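You operate a simulated robot arm through the tools that you are given. There is no shell and no other tool. Be economical: measure what you need, move in short steps, check, and stop when the job is done.

Carry out the task below with a simulated robot arm. There is one attempt and no reset: what you move stays moved.

Task
Top up the carriage pot with grit and stand it on the black pot mat.
Fine: one fill, mix switch at GRIT; bring the carriage back to LOAD; leave the other starter pots.

It is judged by the outcome, as a careful person would: the job done as asked, and still so three seconds after it is handed in. It fails if anything else is knocked over, pushed out of place, dropped, spilled or broken.

Robot
A 7-joint arm with a two-finger parallel gripper, fixed in place. Base frame: the origin is at the foot of the arm, x ahead of it, y to its left, z up; the work surface is at about z = 0.003. Readings come in m, degrees, newtons and seconds.
With the tool pointing down near the work surface it reaches from about 0.24 to 0.62 m from the base axis. Its first joint turns from -66.0 to 66.0 degrees. Payload 2.6 kg.
Tool frame: the origin (TCP) lies between the finger pads and is the grasp point; the fingertips stand 0.03 m ahead of it; z points along the fingers, y is the line along which they close. Largest opening 0.094 m; finger width 0.028, thickness 0.01; the body of the gripper, 0.05 by 0.096 m, starts 0.055 m behind the TCP.
Orientation is told as [roll, pitch, yaw] about the base's x, y, z axes, in that order, counted from this pose: with the fingers straight down and closing along the base's y, the tool's x points along the base's -x, its y along +y and its z along -z.

Tools
- The arm moves only by the tool send_rows. Its argument "increments" is text: rows parted by semicolons, each of 7 numbers parted by spaces: the shift along the tool's x, y, z in mm, then the turn, a rotation vector about the tool's x, y, z in degrees, then the gripper command, from -1 (fully open) to 1 (shut), values between in proportion. In form: dx dy dz ax ay az hand; .... A call has 1 to 10 rows; each row is the pose to reach, as a shift and turn from the pose commanded when the call began, along the tool's axes at that moment. Each row takes 0.2 s and may step no farther than 0.05 m and 8.6 degrees from the row before; otherwise, or with a gripper value out of range, the whole call is refused. Where a pose cannot be reached the arm comes as near as it can. A force on the tool above 50 N (or 10 N above the force at the start of the call, whichever is more), or a blocked arm, ends the call early, and 0.2 s more pass. The fingers move at their own pace (about 0.072 m/s each) and stop on an object; they squeeze with about 24 N. The grip force told is the motor's: it shows also when the fingers shut on nothing. Time passes only in rows, and 0.2 s behind the last, so rows that repeat a pose let the fingers close. The reply holds the time, the measured pose of the TCP, the force on the tool along the base axes, the opening and the grip force, in the units named above and with some noise, and new pictures: "show" is both (left out), scene, wrist or none.
- Cameras (640 x 400 px; columns grow to the right, rows downward): "scene" is fixed at [0.0284, 0.421, 0.5727]; the picture's right is [-0.86, -0.52, 0.00], its down [-0.26, 0.42, -0.87] and it looks along [0.45, -0.74, -0.49] (base axes); focal length 352 px, centre (320, 200). "wrist" rides on the gripper at [-0.037, 0, -0.058] in the tool frame; the picture's right is [0.00, -1.00, 0.00], its down [0.97, 0.00, -0.24] and it looks along [0.24, 0.00, 0.97] (tool axes); focal length 218 px, centre (320, 200). There is no depth. A picture from a camera that has moved, and an enlarged one, comes with that camera's place and axes in the base frame and with its lens.
- zoom(camera, box): a new picture of the part [left, top, right, bottom] of that camera's present view, enlarged. It takes no simulated time.
- sign_off(): hands the job in; it is judged then, once.

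Go step by step. Nothing tells you positions but the pictures and the camera data: compare them with the known pose of the tool, close in by small moves and look again before you grip or let go. The budget is 120 turns and 150 pictures, counting those below and the enlarged ones. Unless the task says otherwise, let go and move clear before handing in, and close with one line.

The tools are called as name(argument=value, ...) on one line, values as JSON. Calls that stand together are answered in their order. send_rows: Moves the arm, as the interface text tells. Its arguments: {"type":"object","properties":{"increments":{"type":"string"},"show":{"type":"string","enum":["both","scene","wrist","none"]}},"required":["increments"]} The other tools are called the same way: zoom (camera, box) takes an enlarged picture of a part of a camera's view; sign_off () hands the job in.

At the start:

```text
clock: 0.0
ee_pos: [0.3519, -0.0821, 0.4044]
ee_rot: [0.0, 0.0, 0.0]
ft_force: [-0.6, 0.0, 0.6]
opening: 0.0939
finger_force: 0.1
```

scene: 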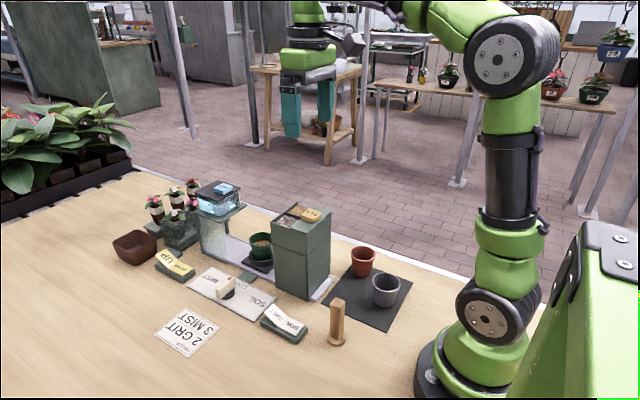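
wrist: 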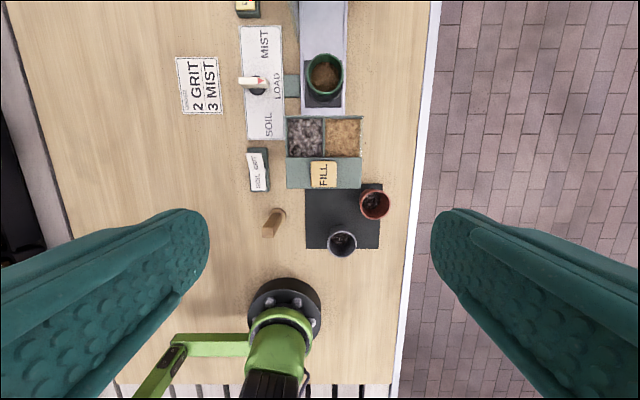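

I see a tabletop station: a hopper with FILL button, a carriage lever (SOIL/LOAD/MIST), a SOIL/GRIT switch and a black mat with two pots. I'll take closer looks first.

zoom(camera="scene", box=[100, 170, 280, 360])

zoom(camera="scene", box=[240, 190, 420, 350])

zoom(camera="wrist", box=[170, 0, 410, 150])

zoom(camera="wrist", box=[220, 110, 410, 270])

```text
2.11 times, centred on (190, 265) of scene
camera zoom: at [0.0284, 0.421, 0.5727], right [-0.86, -0.52, 0.0], down [-0.26, 0.42, -0.87], along [0.45, -0.74, -0.49], focal length 741 px, centre (594, 63)
```

zoom: 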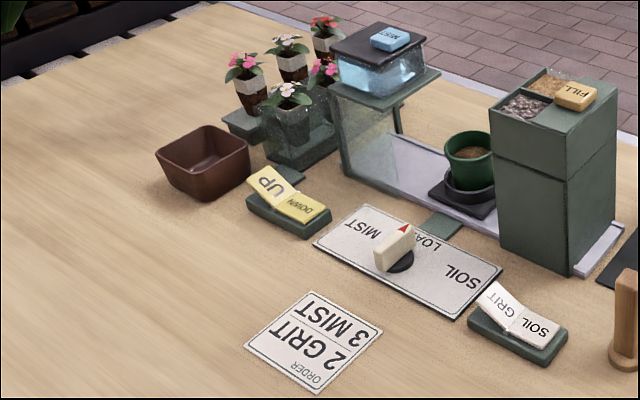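

```text
2.50 times, centred on (330, 270) of scene
camera zoom: at [0.0284, 0.421, 0.5727], right [-0.86, -0.52, 0.0], down [-0.26, 0.42, -0.87], along [0.45, -0.74, -0.49], focal length 880 px, centre (295, 25)
```

zoom: 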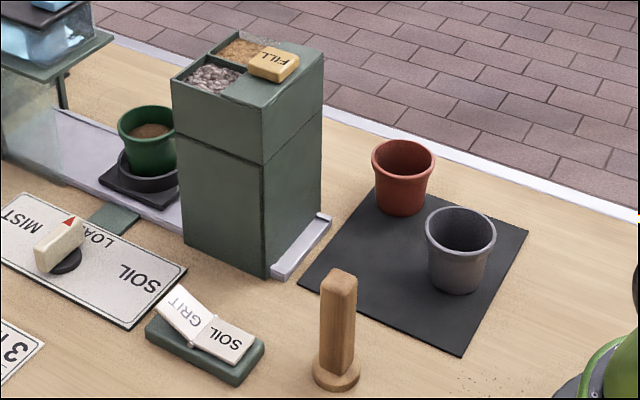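

```text
2.67 times, centred on (290, 75) of wrist
camera zoom: at [0.3892, -0.0815, 0.463], right [0.0, -1.0, 0.0], down [-0.97, 0.0, 0.24], along [-0.24, 0.0, -0.97], focal length 582 px, centre (400, 533)
```

zoom: 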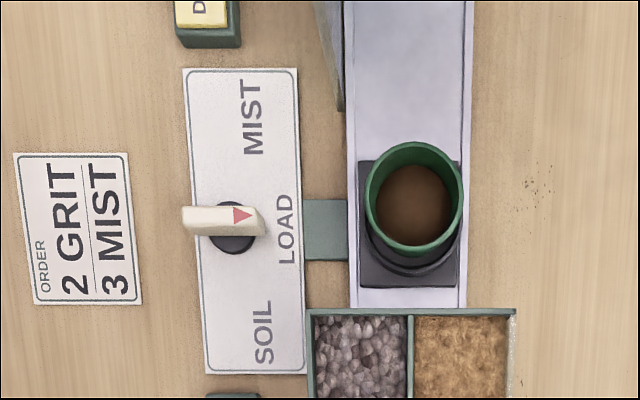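

```text
2.50 times, centred on (315, 190) of wrist
camera zoom: at [0.3892, -0.0815, 0.463], right [0.0, -1.0, 0.0], down [-0.97, 0.0, 0.24], along [-0.24, 0.0, -0.97], focal length 546 px, centre (332, 225)
```

zoom: 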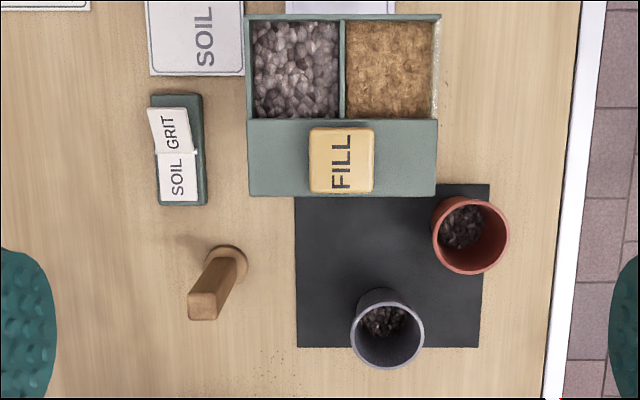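

The plan: press GRIT (currently raised, so SOIL is selected), turn the knob from LOAD to SOIL, FILL once, turn back to LOAD, then move the pot. I place the GRIT paddle at about (0.36, 0.046), the knob at (0.497, 0.036), FILL at (0.354, -0.086) with the hopper top at z≈0.168. First I go above GRIT with shut fingers.

send_rows(increments="0 43 0 0 0 0 1; -5 86 0 0 0 0 1; -10 128 0 0 0 0 1; -10 128 48 0 0 0 1; -10 128 96 0 0 0 1; -10 128 144 0 0 0 1; -10 128 192 0 0 0 1; -10 128 240 0 0 0 1; -10 128 280 0 0 0 1; -10 128 300 0 0 0 1")

```text
clock: 2.2
ee_pos: [0.3626, 0.0493, 0.1032]
ee_rot: [0.0, 0.0, 0.0]
ft_force: [0.3, -0.5, 0.8]
opening: 0.0001
finger_force: 24.3
camera wrist: at [0.3989, 0.0488, 0.1622], right [0.0, -1.0, 0.0], down [-0.97, 0.0, 0.24], along [-0.24, 0.0, -0.97], focal length 218 px, centre (320, 200)
```

scene: 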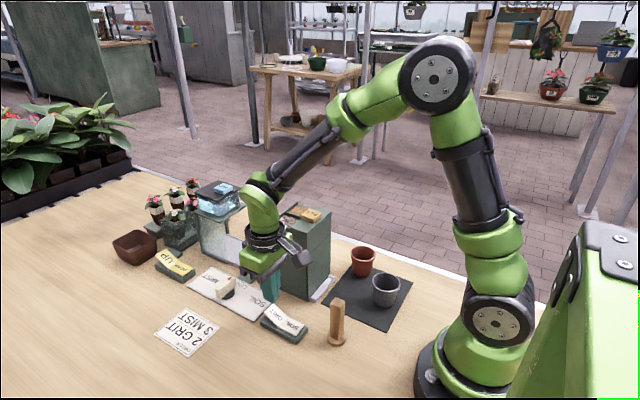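
wrist: 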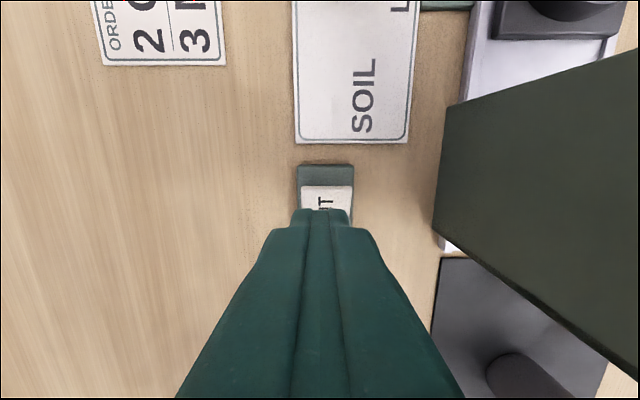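

The paddle's GRIT end is at about x 0.374, y 0.045. I shift slightly and press down, watching the force.

send_rows(increments="-4 -4 10 0 0 0 1; -4 -4 25 0 0 0 1; -4 -4 33 0 0 0 1; -4 -4 38 0 0 0 1; -4 -4 42 0 0 0 1; -4 -4 45 0 0 0 1", show="wrist")

zoom(camera="scene", box=[180, 240, 360, 360])

```text
clock: 3.6
ee_pos: [0.3661, 0.0433, 0.0597]
ee_rot: [-0.1, 0.0, -0.1]
ft_force: [0.2, -0.5, -0.3]
opening: 0.0002
finger_force: 23.6
camera wrist: at [0.4025, 0.0434, 0.1186], right [0.0, -1.0, 0.0], down [-0.97, 0.0, 0.24], along [-0.24, 0.0, -0.97], focal length 218 px, centre (320, 200)
```

wrist: 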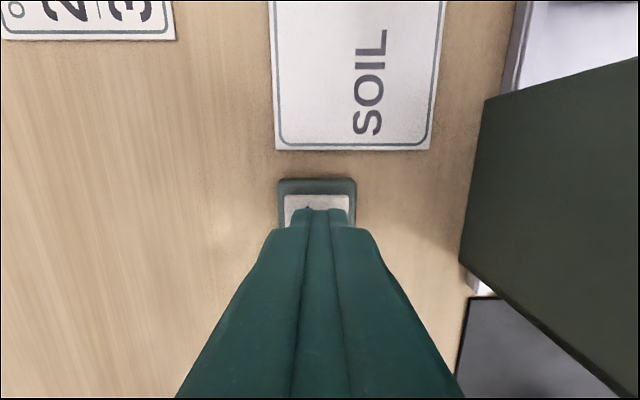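

```text
3.33 times, centred on (270, 300) of scene
camera zoom: at [0.0284, 0.421, 0.5727], right [-0.86, -0.52, 0.0], down [-0.26, 0.42, -0.87], along [0.45, -0.74, -0.49], focal length 1173 px, centre (487, -133)
```

zoom: 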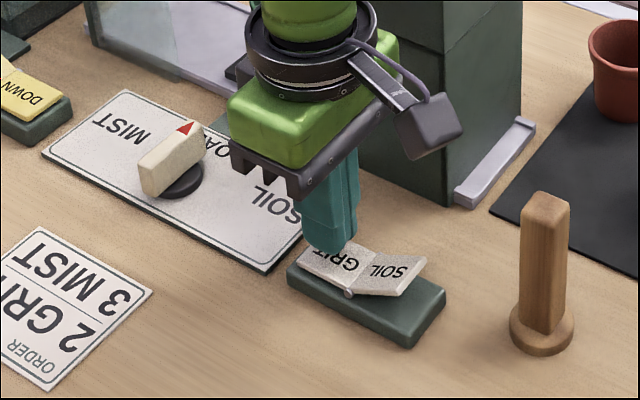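

The rocker appears to have flipped (SOIL end now raised). I raise and check.

send_rows(increments="0 0 -40 0 0 0 1; 0 0 -80 0 0 0 1", show="none")

zoom(camera="scene", box=[180, 240, 360, 360])

```text
clock: 4.2
ee_pos: [0.3646, 0.0429, 0.1404]
ee_rot: [0.0, 0.0, 0.0]
ft_force: [0.1, 0.1, -1.3]
opening: 0.0
finger_force: 24.2
```

```text
3.33 times, centred on (270, 300) of scene
camera zoom: at [0.0284, 0.421, 0.5727], right [-0.86, -0.52, 0.0], down [-0.26, 0.42, -0.87], along [0.45, -0.74, -0.49], focal length 1173 px, centre (487, -133)
```

zoom: 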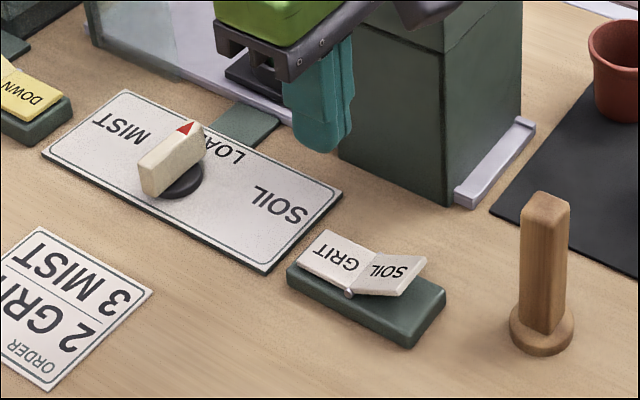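

GRIT is now pressed. Next I move above the knob at about (0.498, 0.035), open and yaw so the fingers close along x.

send_rows(increments="-40 -3 0 0 0 -8.5 -0.2; -80 -6 0 0 0 -17 -0.2; -120 -8 0 0 0 -25.5 -0.2; -133 -8 0 0 0 -34 -0.2; -133 -8 0 0 0 -42.5 -0.2; -133 -8 0 0 0 -51 -0.2; -133 -8 0 0 0 -59.5 -0.2; -133 -8 0 0 0 -68 -0.2; -133 -8 0 0 0 -76.5 -0.2; -133 -8 0 0 0 -85 -0.2")

zoom(camera="scene", box=[180, 240, 360, 360])

```text
clock: 6.4
ee_pos: [0.4976, 0.0337, 0.1385]
ee_rot: [0.0, 0.0, 85.2]
ft_force: [-0.1, 0.2, -0.2]
opening: 0.0565
finger_force: 0.0
camera wrist: at [0.5018, 0.0713, 0.1975], right [1.0, -0.08, 0.0], down [-0.08, -0.97, 0.24], along [-0.02, -0.24, -0.97], focal length 218 px, centre (320, 200)
```

scene: 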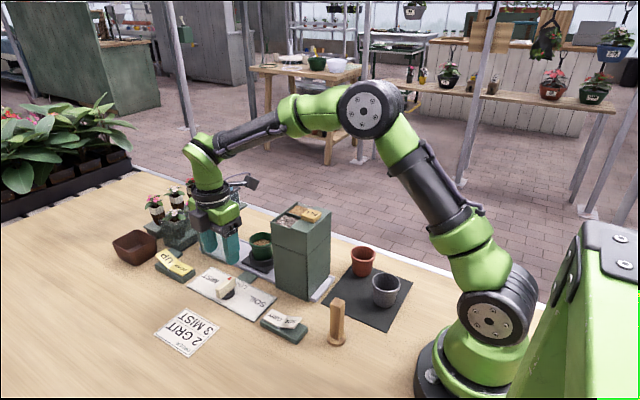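
wrist: 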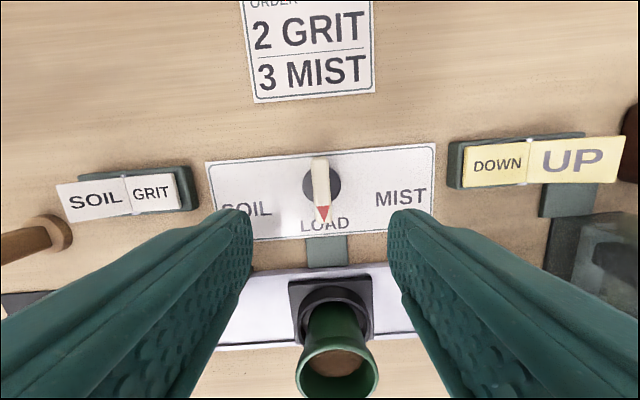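

```text
3.33 times, centred on (270, 300) of scene
camera zoom: at [0.0284, 0.421, 0.5727], right [-0.86, -0.52, 0.0], down [-0.26, 0.42, -0.87], along [0.45, -0.74, -0.49], focal length 1173 px, centre (487, -133)
```

zoom: 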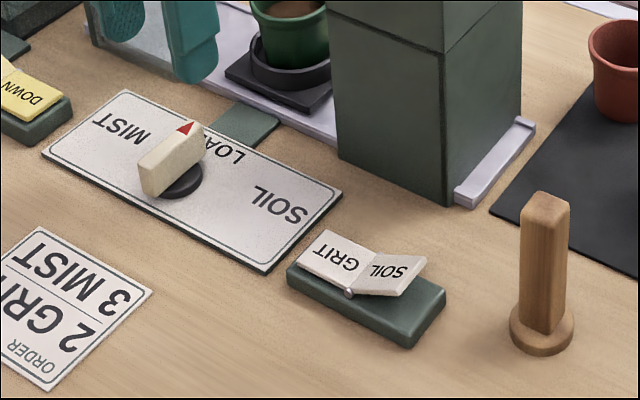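

SOIL is raised, so GRIT is set. The knob axis is at about (0.500, 0.040). I centre, lower over the handle and close, not yet turning.

send_rows(increments="-6 -2 20 0 0 -4.8 -0.2; -6 -2 50 0 0 -4.8 -0.2; -6 -2 75 0 0 -4.8 -0.2; -6 -2 90 0 0 -4.8 -0.2")

zoom(camera="scene", box=[170, 220, 320, 320])

```text
clock: 7.4
ee_pos: [0.5002, 0.0406, 0.0499]
ee_rot: [0.0, -0.1, 89.8]
ft_force: [-0.3, 0.4, 0.0]
opening: 0.0564
finger_force: 0.1
camera wrist: at [0.5011, 0.0773, 0.1092], right [1.0, 0.0, 0.0], down [0.0, -0.97, 0.24], along [0.0, -0.24, -0.97], focal length 218 px, centre (320, 200)
```

scene: 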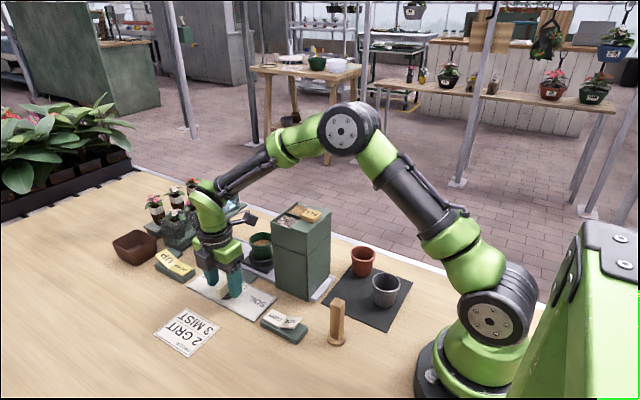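
wrist: 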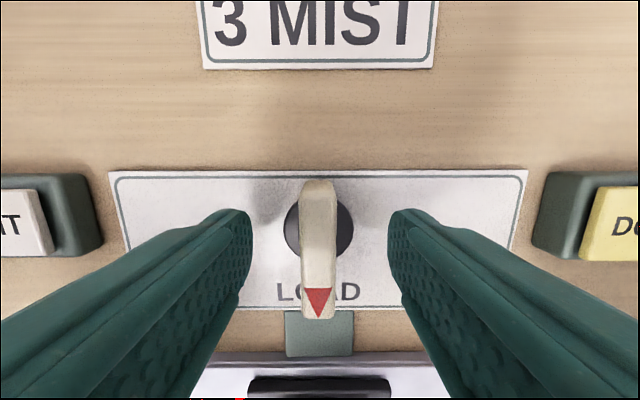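

```text
4.00 times, centred on (245, 270) of scene
camera zoom: at [0.0284, 0.421, 0.5727], right [-0.86, -0.52, 0.0], down [-0.26, 0.42, -0.87], along [0.45, -0.74, -0.49], focal length 1407 px, centre (620, -80)
```

zoom: 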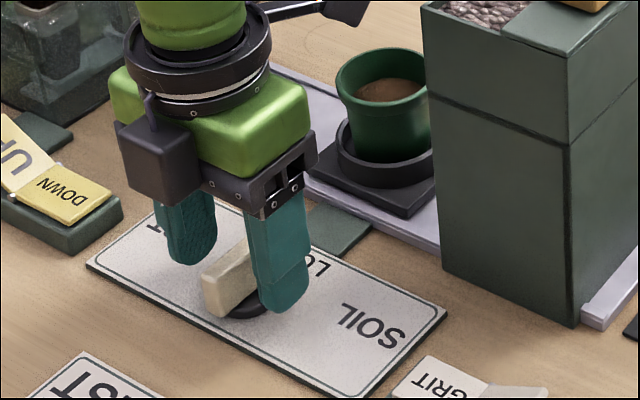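

The handle lies centred between the fingers. I close and begin turning toward SOIL (clockwise from above).

send_rows(increments="0 0 2 0 0 0 1; 0 0 2 0 0 0 1; 0 0 2 0 0 8.5 1; 0 0 2 0 0 17 1; 0 0 2 0 0 25.5 1; 0 0 2 0 0 34 1; 0 0 2 0 0 42.5 1")

```text
clock: 9.0
ee_pos: [0.5009, 0.0391, 0.0472]
ee_rot: [-0.2, 0.1, 46.9]
ft_force: [-14.1, -8.8, 16.9]
opening: 0.0128
finger_force: 45.3
camera wrist: at [0.527, 0.0669, 0.1067], right [0.73, -0.68, 0.0], down [-0.66, -0.71, 0.24], along [-0.16, -0.18, -0.97], focal length 218 px, centre (320, 200)
```

scene: 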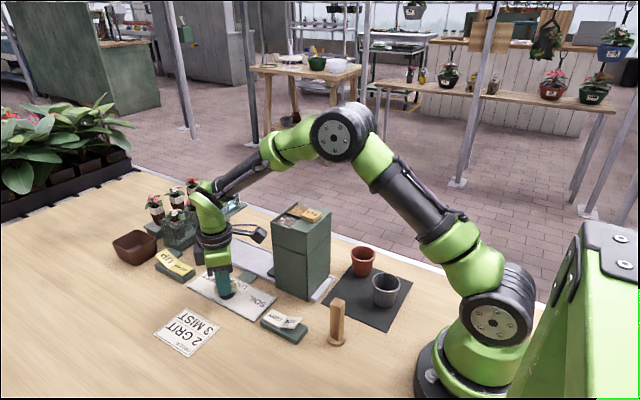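
wrist: 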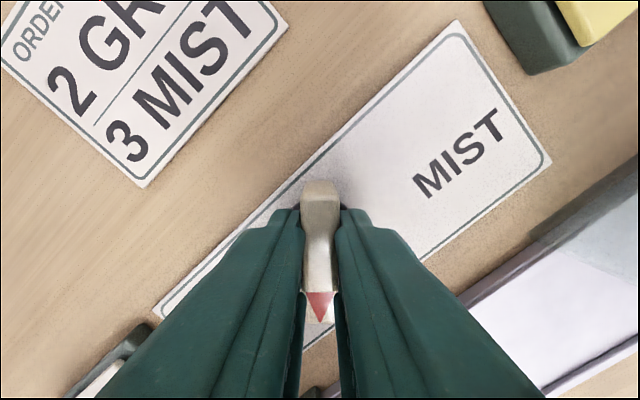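

The knob turned about 43° and the carriage is moving. I check the carriage and how far is left.

zoom(camera="scene", box=[170, 190, 350, 310])

send_rows(increments="0 0 0 0 0 4 1; 0 0 0 0 0 8 1", show="wrist")

```text
3.33 times, centred on (260, 250) of scene
camera zoom: at [0.0283, 0.421, 0.5727], right [-0.86, -0.52, 0.0], down [-0.26, 0.42, -0.87], along [0.45, -0.74, -0.49], focal length 1173 px, centre (520, 33)
```

zoom: 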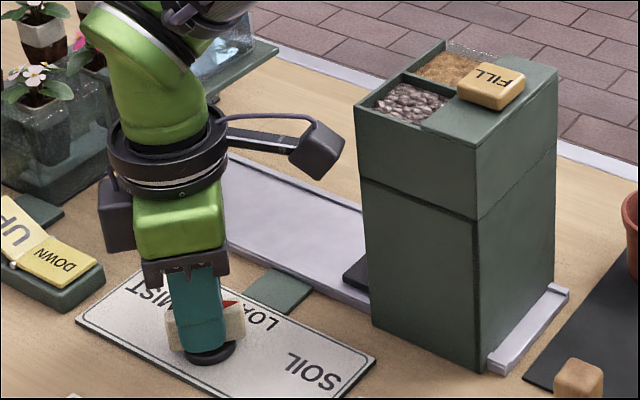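

```text
clock: 9.6
ee_pos: [0.502, 0.0399, 0.0477]
ee_rot: [0.1, 0.1, 38.9]
ft_force: [-19.2, -13.6, 23.9]
opening: 0.0126
finger_force: 44.7
camera wrist: at [0.5308, 0.0629, 0.1067], right [0.63, -0.78, 0.0], down [-0.75, -0.61, 0.24], along [-0.19, -0.15, -0.97], focal length 218 px, centre (320, 200)
```

wrist: 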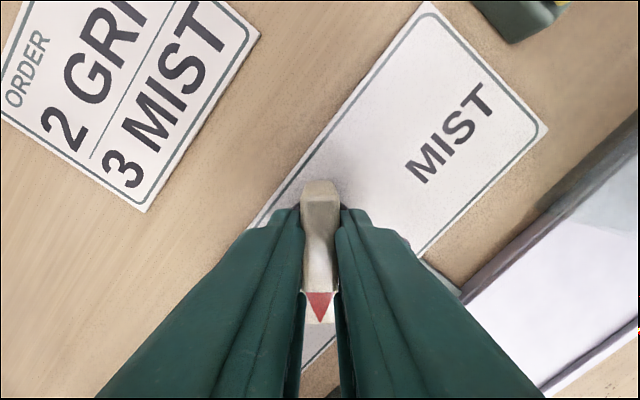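

Still turning freely at about 51°. I continue with a small relief of the offset, watching for the stop.

send_rows(increments="0 0 -1 0 0 5 1; 0 0 -2 0 0 10 1; 0 0 -2 0 0 15 1", show="wrist")

zoom(camera="scene", box=[170, 190, 350, 310])

```text
clock: 10.4
ee_pos: [0.5027, 0.0386, 0.0479]
ee_rot: [-0.3, 0.0, 24.5]
ft_force: [5.4, -17.3, -4.6]
opening: 0.0152
finger_force: 44.6
camera wrist: at [0.5362, 0.0553, 0.1067], right [0.42, -0.91, 0.01], down [-0.88, -0.4, 0.24], along [-0.22, -0.1, -0.97], focal length 218 px, centre (320, 200)
```

wrist: 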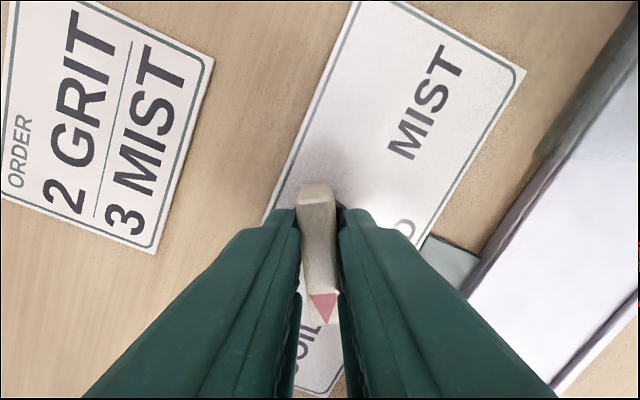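

```text
3.33 times, centred on (260, 250) of scene
camera zoom: at [0.0285, 0.421, 0.5727], right [-0.86, -0.52, 0.0], down [-0.26, 0.42, -0.87], along [0.45, -0.74, -0.49], focal length 1173 px, centre (520, 33)
```

zoom: 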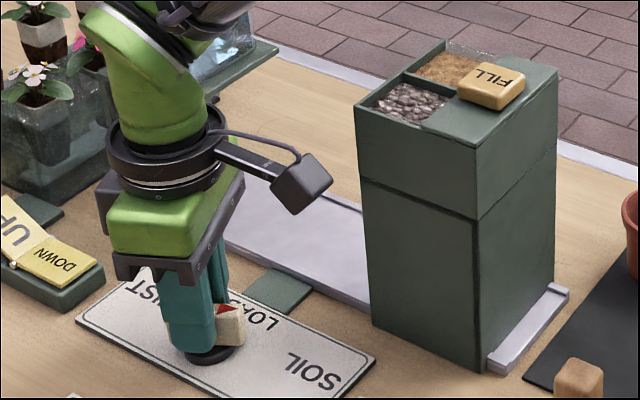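

The handle has begun slipping in the grip, so it hit the stop near 60°, and the carriage is entirely under the hopper. I release and lift straight up.

send_rows(increments="0 0 0 0 0 -3 -0.2; 0 0 0 0 0 -3 -0.2; 0 0 -30 0 0 -3 -0.2; 0 0 -80 0 0 -3 -0.2; 0 0 -130 0 0 -3 -0.2; 0 0 -170 0 0 -3 -0.2")

zoom(camera="scene", box=[170, 190, 350, 310])

```text
clock: 11.8
ee_pos: [0.4998, 0.041, 0.2195]
ee_rot: [0.0, 0.0, 27.3]
ft_force: [0.4, -0.4, -0.5]
opening: 0.0563
finger_force: 0.0
camera wrist: at [0.5338, 0.058, 0.2792], right [0.46, -0.89, 0.0], down [-0.86, -0.45, 0.24], along [-0.21, -0.11, -0.97], focal length 218 px, centre (320, 200)
```

scene: 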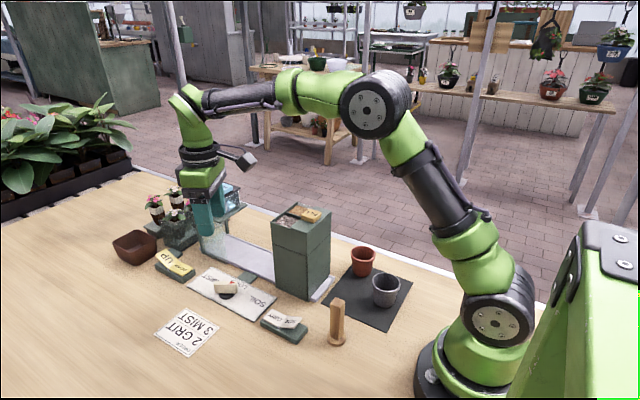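
wrist: 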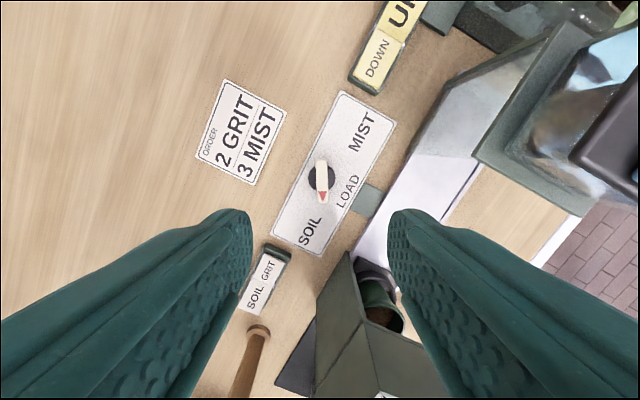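

```text
3.33 times, centred on (260, 250) of scene
camera zoom: at [0.0284, 0.421, 0.5727], right [-0.86, -0.52, 0.0], down [-0.26, 0.42, -0.87], along [0.45, -0.74, -0.49], focal length 1173 px, centre (520, 33)
```

zoom: 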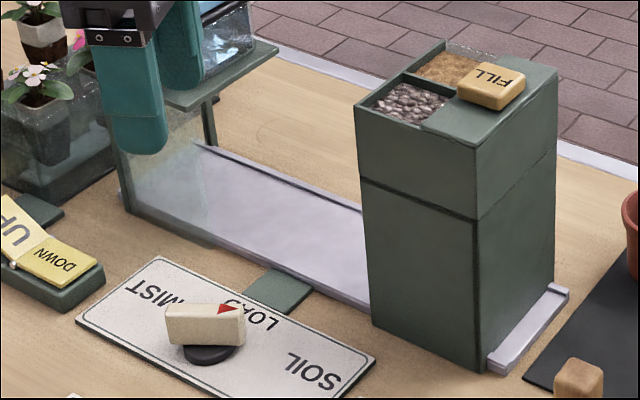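

zoom(camera="wrist", box=[250, 140, 450, 360])

```text
1.82 times, centred on (350, 250) of wrist
camera zoom: at [0.5338, 0.058, 0.2792], right [0.46, -0.89, 0.0], down [-0.86, -0.45, 0.24], along [-0.21, -0.11, -0.97], focal length 397 px, centre (266, 109)
```

zoom: 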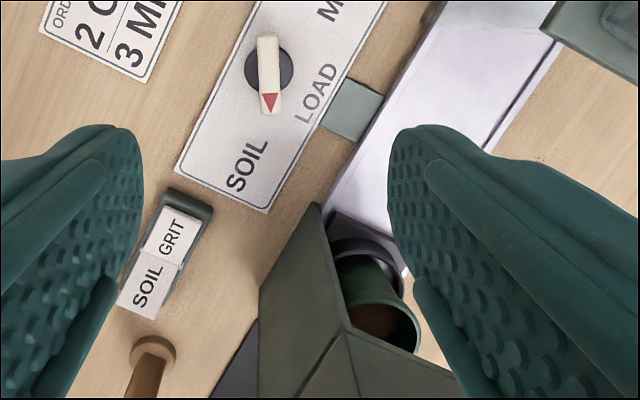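

The carriage sits centred in the hopper bay. Next I shut the fingers and move above the FILL button at about (0.354, -0.086).

send_rows(increments="0 0 -45 0 0 0 1; 40 -10 -50 0 0 7 1; 80 -20 -50 0 0 14 1; 120 -30 -50 0 0 21 1; 160 -40 -50 0 0 27.3 1; 188 -46 -50 0 0 27.3 1; 188 -46 -30 0 0 27.3 1")

zoom(camera="scene", box=[230, 150, 380, 250])

```text
clock: 13.4
ee_pos: [0.3553, -0.0856, 0.2501]
ee_rot: [0.0, 0.1, -0.1]
ft_force: [-0.4, 0.4, 0.3]
opening: 0.0001
finger_force: 23.9
camera wrist: at [0.3921, -0.0871, 0.3091], right [0.0, -1.0, 0.0], down [-0.97, 0.0, 0.24], along [-0.24, 0.0, -0.97], focal length 218 px, centre (320, 200)
```

scene: 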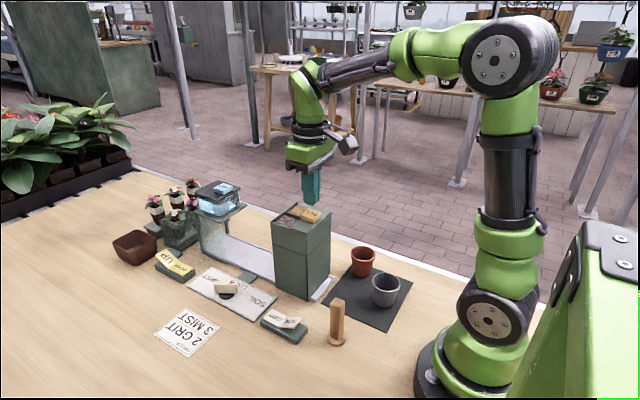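
wrist: 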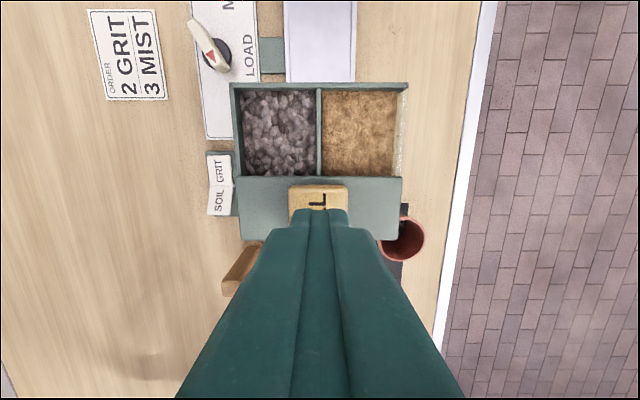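

```text
4.00 times, centred on (305, 200) of scene
camera zoom: at [0.0284, 0.421, 0.5727], right [-0.86, -0.52, 0.0], down [-0.26, 0.42, -0.87], along [0.45, -0.74, -0.49], focal length 1407 px, centre (380, 200)
```

zoom: 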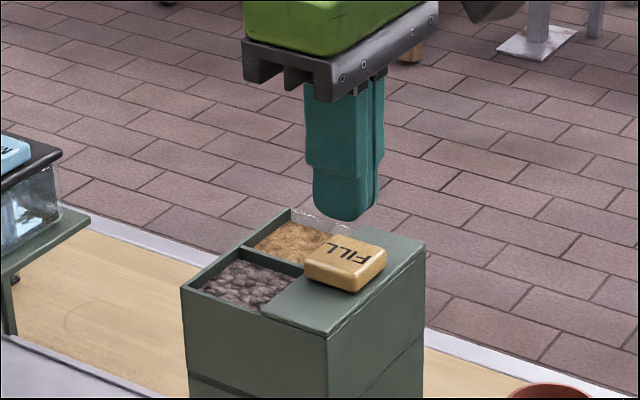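

Centred over FILL. I lower until just contacting, in small steps.

send_rows(increments="0 0 15 0 0 0 1; 0 0 28 0 0 0 1; 0 0 32 0 0 0 1", show="none")

zoom(camera="scene", box=[260, 180, 350, 240])

```text
clock: 14.2
ee_pos: [0.3557, -0.0881, 0.2202]
ee_rot: [0.0, -0.2, -0.2]
ft_force: [-4.1, -2.6, 10.7]
opening: 0.0001
finger_force: 24.1
```

```text
6.67 times, centred on (305, 210) of scene
camera zoom: at [0.0283, 0.421, 0.5727], right [-0.86, -0.52, 0.0], down [-0.26, 0.42, -0.87], along [0.45, -0.74, -0.49], focal length 2345 px, centre (420, 133)
```

zoom: 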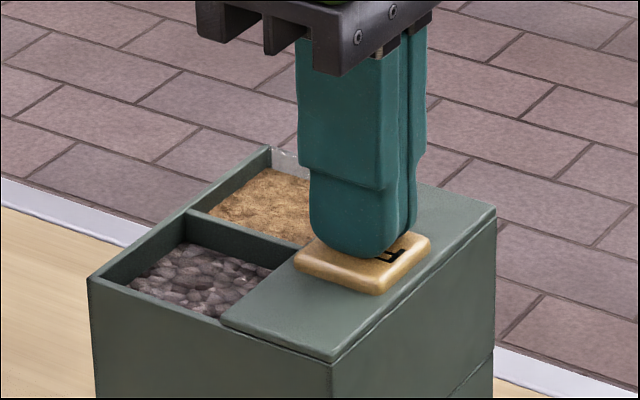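

In contact at 10.7 N. I press a bit deeper without releasing in between, so that it stays one press.

send_rows(increments="0 0 2 0 0 0 1; 0 0 4 0 0 0 1; 0 0 4 0 0 0 1", show="none")

zoom(camera="scene", box=[260, 180, 350, 240])

```text
clock: 15.0
ee_pos: [0.3543, -0.0876, 0.2148]
ee_rot: [-0.1, -0.2, -0.1]
ft_force: [-10.2, -2.7, 36.3]
opening: 0.0
finger_force: 23.4
```

```text
6.67 times, centred on (305, 210) of scene
camera zoom: at [0.0282, 0.421, 0.5727], right [-0.86, -0.52, 0.0], down [-0.26, 0.42, -0.87], along [0.45, -0.74, -0.49], focal length 2345 px, centre (420, 133)
```

zoom: 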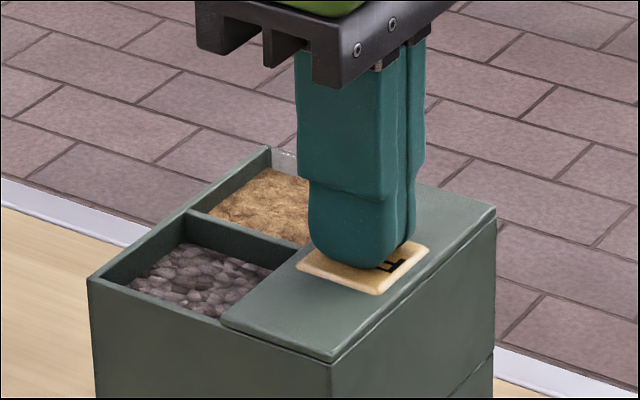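

FILL is fully pressed. I lift off and go back towards above the knob with yaw matching the handle (~30°).

send_rows(increments="0 0 -40 0 0 0 1; 0 0 -75 0 0 0 1; -30 25 -85 0 0 -6 1; -60 50 -85 0 0 -12 1; -90 80 -85 0 0 -18 1; -120 105 -85 0 0 -24 1; -146 127 -85 0 0 -30 0; -146 127 -40 0 0 -30 -0.2; -146 127 0 0 0 -30 -0.2; -146 127 0 0 0 -30 -0.2")

zoom(camera="wrist", box=[250, 140, 450, 360])

```text
clock: 17.2
ee_pos: [0.5012, 0.0407, 0.2107]
ee_rot: [-0.1, -0.1, 30.0]
ft_force: [-0.6, 0.1, 0.7]
opening: 0.0564
finger_force: 0.0
camera wrist: at [0.5335, 0.0597, 0.2699], right [0.5, -0.87, 0.0], down [-0.84, -0.49, 0.24], along [-0.21, -0.12, -0.97], focal length 218 px, centre (320, 200)
```

scene: 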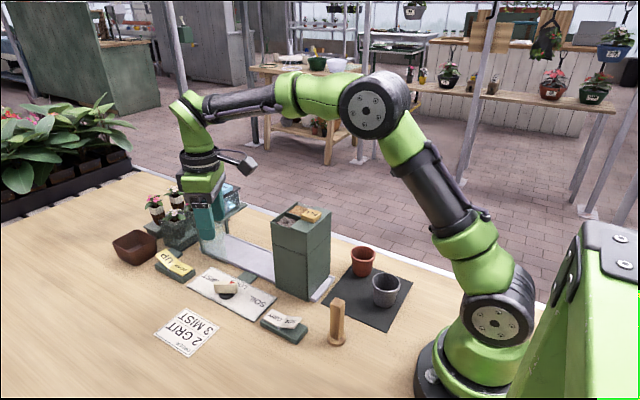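
wrist: 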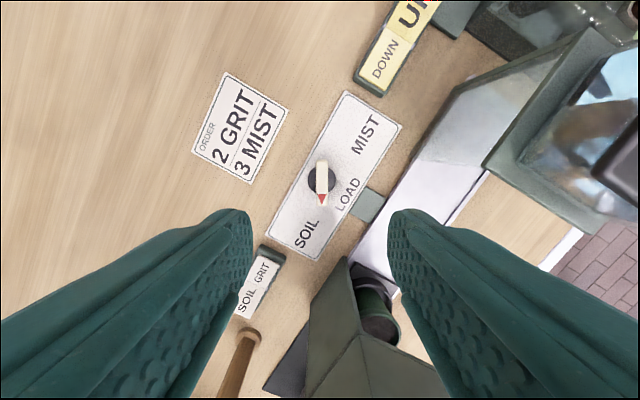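

```text
1.82 times, centred on (350, 250) of wrist
camera zoom: at [0.5335, 0.0597, 0.2699], right [0.5, -0.87, 0.0], down [-0.84, -0.49, 0.24], along [-0.21, -0.12, -0.97], focal length 397 px, centre (266, 109)
```

zoom: 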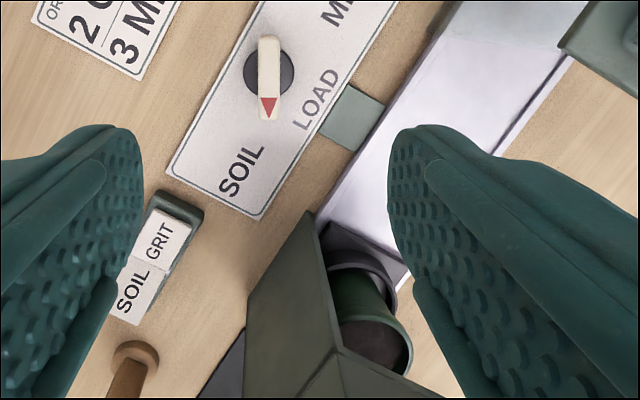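

The pot contents look grey now (grit). The handle is aligned; I descend on the knob to z≈0.048.

send_rows(increments="1 0 45 0 0 0 -0.2; 1 0 90 0 0 0 -0.2; 1 0 130 0 0 0 -0.2; 1 0 162 0 0 0 -0.2", show="wrist")

```text
clock: 18.2
ee_pos: [0.5004, 0.0378, 0.0494]
ee_rot: [0.1, -0.1, 29.9]
ft_force: [-0.6, -0.1, -0.5]
opening: 0.0564
finger_force: 0.0
camera wrist: at [0.5331, 0.0565, 0.1078], right [0.5, -0.87, 0.0], down [-0.84, -0.48, 0.24], along [-0.21, -0.12, -0.97], focal length 218 px, centre (320, 200)
```

wrist: 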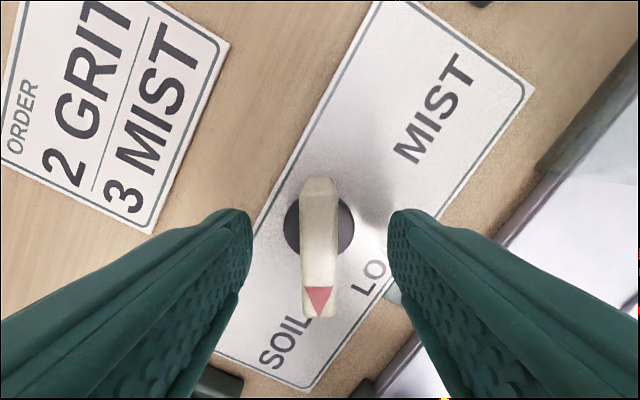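

Aligned. I close and turn back 60° to LOAD.

send_rows(increments="0 0 1 0 0 0 1; 0 0 1 0 0 0 1; 0 0 1 0 0 -8.5 1; 0 0 1 0 0 -17 1; 0 0 1 0 0 -25.5 1; 0 0 1 0 0 -34 1; 0 0 1 0 0 -42.5 1; 0 0 1 0 0 -51 1; 0 0 1 0 0 -59 1")

zoom(camera="scene", box=[170, 190, 350, 310])

```text
clock: 20.2
ee_pos: [0.5007, 0.0394, 0.0483]
ee_rot: [0.1, 0.0, 89.1]
ft_force: [10.0, -2.6, -29.7]
opening: 0.0126
finger_force: 45.3
camera wrist: at [0.501, 0.0761, 0.1077], right [1.0, -0.01, 0.0], down [-0.01, -0.97, 0.24], along [-0.01, -0.24, -0.97], focal length 218 px, centre (320, 200)
```

scene: 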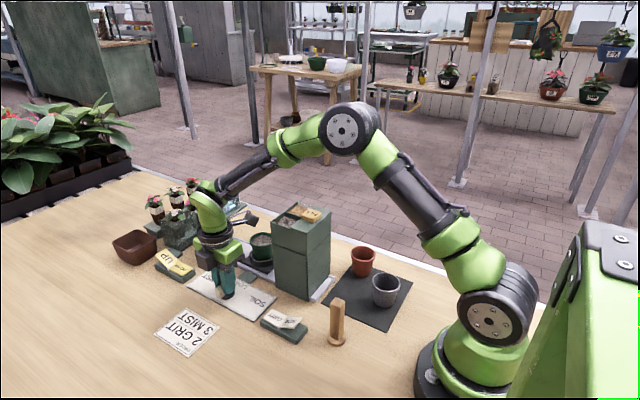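
wrist: 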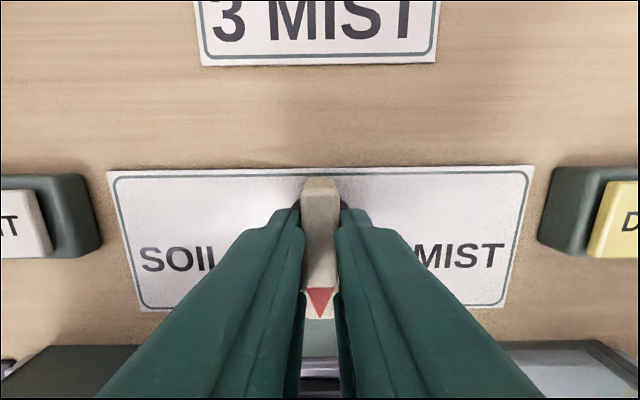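

```text
3.33 times, centred on (260, 250) of scene
camera zoom: at [0.0286, 0.421, 0.5727], right [-0.86, -0.52, 0.0], down [-0.26, 0.42, -0.87], along [0.45, -0.74, -0.49], focal length 1173 px, centre (520, 33)
```

zoom: 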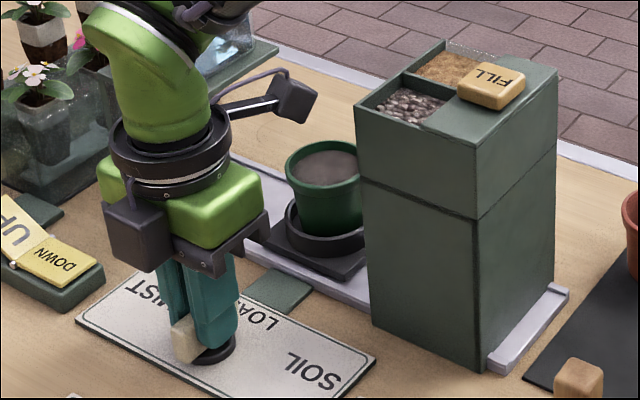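

The carriage is back at LOAD with the pot topped with grit. I release, lift and look at the pot.

send_rows(increments="0 0 0 0 0 0 -0.2; 0 0 0 0 0 0 -0.2; 0 0 -40 0 0 0 -0.2; 0 0 -90 0 0 0 0; 0 0 -140 0 0 0 -1; 0 0 -160 0 0 0 -1")

zoom(camera="scene", box=[170, 190, 350, 310])

zoom(camera="wrist", box=[220, 160, 420, 360])

```text
clock: 21.6
ee_pos: [0.4991, 0.0384, 0.2101]
ee_rot: [0.1, 0.0, 89.0]
ft_force: [-0.5, 0.9, -0.5]
opening: 0.094
finger_force: 0.1
camera wrist: at [0.4999, 0.0762, 0.2693], right [1.0, -0.02, 0.0], down [-0.02, -0.97, 0.24], along [0.0, -0.24, -0.97], focal length 218 px, centre (320, 200)
```

scene: 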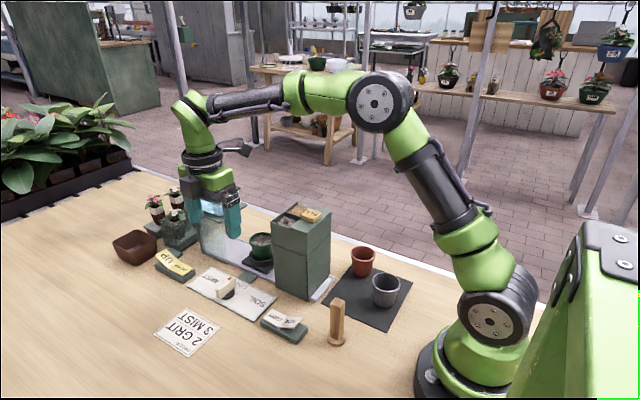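
wrist: 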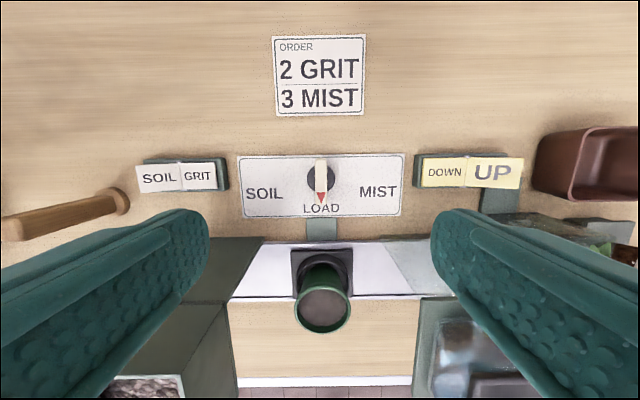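

```text
3.33 times, centred on (260, 250) of scene
camera zoom: at [0.0284, 0.421, 0.5727], right [-0.86, -0.52, 0.0], down [-0.26, 0.42, -0.87], along [0.45, -0.74, -0.49], focal length 1173 px, centre (520, 33)
```

zoom: 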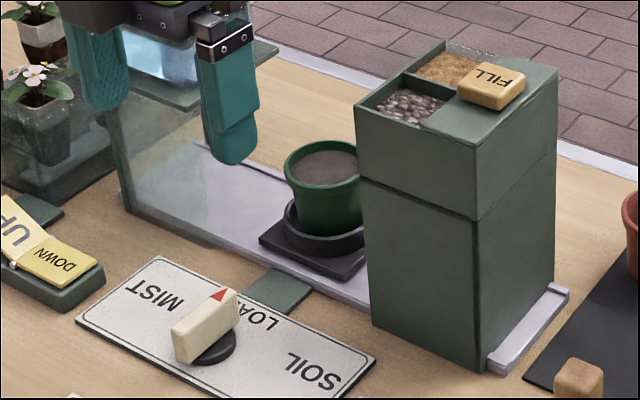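

```text
2.00 times, centred on (320, 260) of wrist
camera zoom: at [0.4999, 0.0762, 0.2693], right [1.0, -0.02, 0.0], down [-0.02, -0.97, 0.24], along [0.0, -0.24, -0.97], focal length 436 px, centre (320, 80)
```

zoom: 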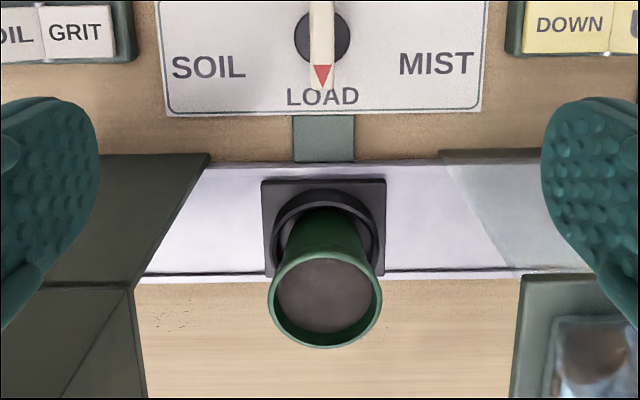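

Pot rim is at about (0.501, -0.085, 0.082), diameter ≈0.058; the mat spans x 0.16–0.31, y −0.22…−0.05, with a free place at about (0.265, -0.085). I move above the pot with yaw back to 0.

send_rows(increments="15 0 -10 0 0 8.6 -1; 30 -1 -10 0 0 17.2 -1; 45 -1 -10 0 0 25.8 -1; 60 -2 -10 0 0 34.4 -1; 75 -2 -10 0 0 43 -1; 90 -3 -10 0 0 51.6 -1; 105 -3 -10 0 0 60.2 -1; 120 -4 -10 0 0 68.8 -1; 123 -4 -10 0 0 77.4 -1; 123 -4 -10 0 0 86 -1")

```text
clock: 23.8
ee_pos: [0.5031, -0.0828, 0.2197]
ee_rot: [0.0, 0.0, 2.8]
ft_force: [0.6, -0.1, -0.3]
opening: 0.0943
finger_force: 0.1
camera wrist: at [0.5404, -0.0812, 0.2786], right [0.05, -1.0, 0.0], down [-0.97, -0.05, 0.24], along [-0.24, -0.01, -0.97], focal length 218 px, centre (320, 200)
```

scene: 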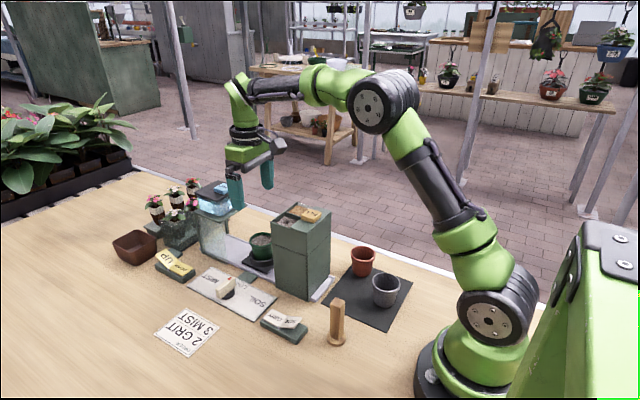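
wrist: 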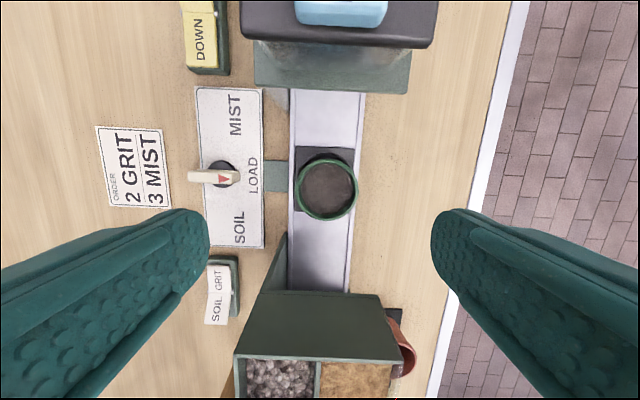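

The rim centre refines to (0.5015, -0.087). I centre and lower partway, then check side clearances.

send_rows(increments="2 -4 30 0 0 2.8 -1; 2 -4 65 0 0 2.8 -1; 2 -4 95 0 0 2.8 -1")

zoom(camera="scene", box=[180, 160, 330, 280])

```text
clock: 24.6
ee_pos: [0.4997, -0.0868, 0.124]
ee_rot: [0.0, 0.0, 0.2]
ft_force: [0.4, -0.1, 0.1]
opening: 0.0941
finger_force: 0.0
camera wrist: at [0.5371, -0.0867, 0.1841], right [0.0, -1.0, 0.0], down [-0.97, 0.0, 0.24], along [-0.24, 0.0, -0.97], focal length 218 px, centre (320, 200)
```

scene: 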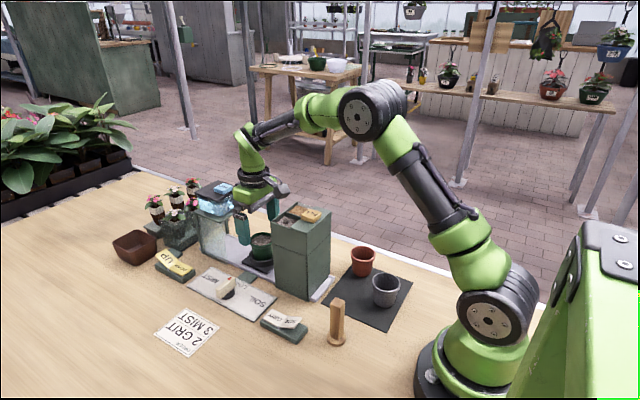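
wrist: 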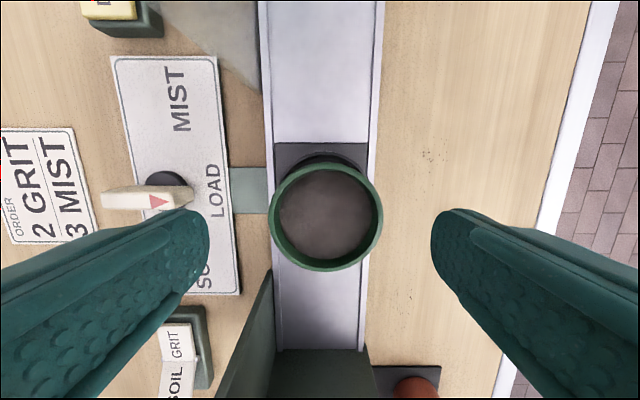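

```text
3.33 times, centred on (255, 220) of scene
camera zoom: at [0.0284, 0.421, 0.5727], right [-0.86, -0.52, 0.0], down [-0.26, 0.42, -0.87], along [0.45, -0.74, -0.49], focal length 1173 px, centre (537, 133)
```

zoom: 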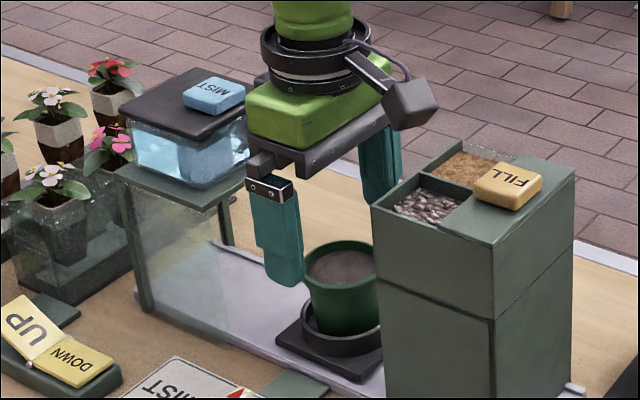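

I notice a box on the wrist protruding on the tool's +x side which would come close to the hopper at yaw 0. I rise again and turn to yaw 90, so both protrusions lie along y, clear of hopper and mister.

send_rows(increments="0 0 -48 0 0 0 -0.7; 0 0 -95 0 0 -8 -0.7; 0 0 -95 0 0 -16.5 -0.7; 0 0 -95 0 0 -25 -0.7; 0 0 -95 0 0 -33.5 -0.7; 0 0 -95 0 0 -42 -0.7; 0 0 -95 0 0 -50.5 -0.7; 0 0 -95 0 0 -59 -0.7; 0 0 -95 0 0 -67.5 -0.7; 0 0 -95 0 0 -76 -0.7", show="none")

send_rows(increments="0 0 0 0 0 -7 -0.7; 0 0 0 0 0 -14 -0.7; 0 0 40 0 0 -14 -0.7; 0 0 75 0 0 -14 -0.7")

zoom(camera="scene", box=[180, 160, 330, 280])

```text
clock: 26.8
ee_pos: [0.5006, -0.0867, 0.2203]
ee_rot: [-0.1, -0.1, 76.2]
ft_force: [0.0, -0.6, 0.3]
opening: 0.0798
finger_force: 0.0
```

```text
clock: 27.8
ee_pos: [0.5008, -0.0865, 0.1427]
ee_rot: [0.0, 0.1, 90.2]
ft_force: [0.0, -0.1, -0.5]
opening: 0.0799
finger_force: 0.1
camera wrist: at [0.501, -0.0494, 0.2015], right [1.0, 0.0, 0.0], down [0.0, -0.97, 0.24], along [0.0, -0.24, -0.97], focal length 218 px, centre (320, 200)
```

scene: 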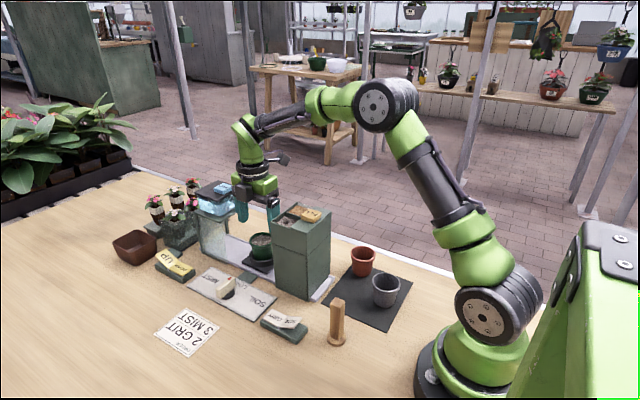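
wrist: 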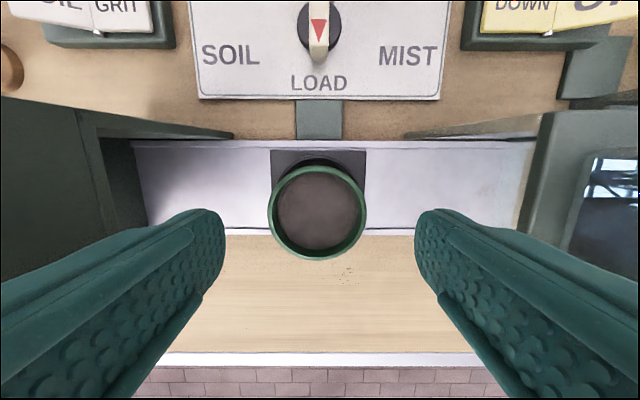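

```text
3.33 times, centred on (255, 220) of scene
camera zoom: at [0.0284, 0.421, 0.5727], right [-0.86, -0.52, 0.0], down [-0.26, 0.42, -0.87], along [0.45, -0.74, -0.49], focal length 1173 px, centre (537, 133)
```

zoom: 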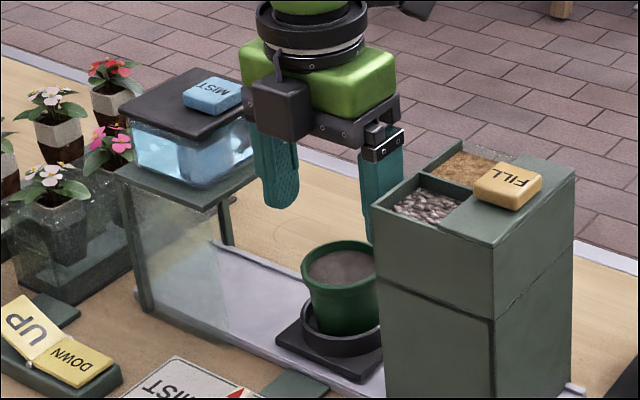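

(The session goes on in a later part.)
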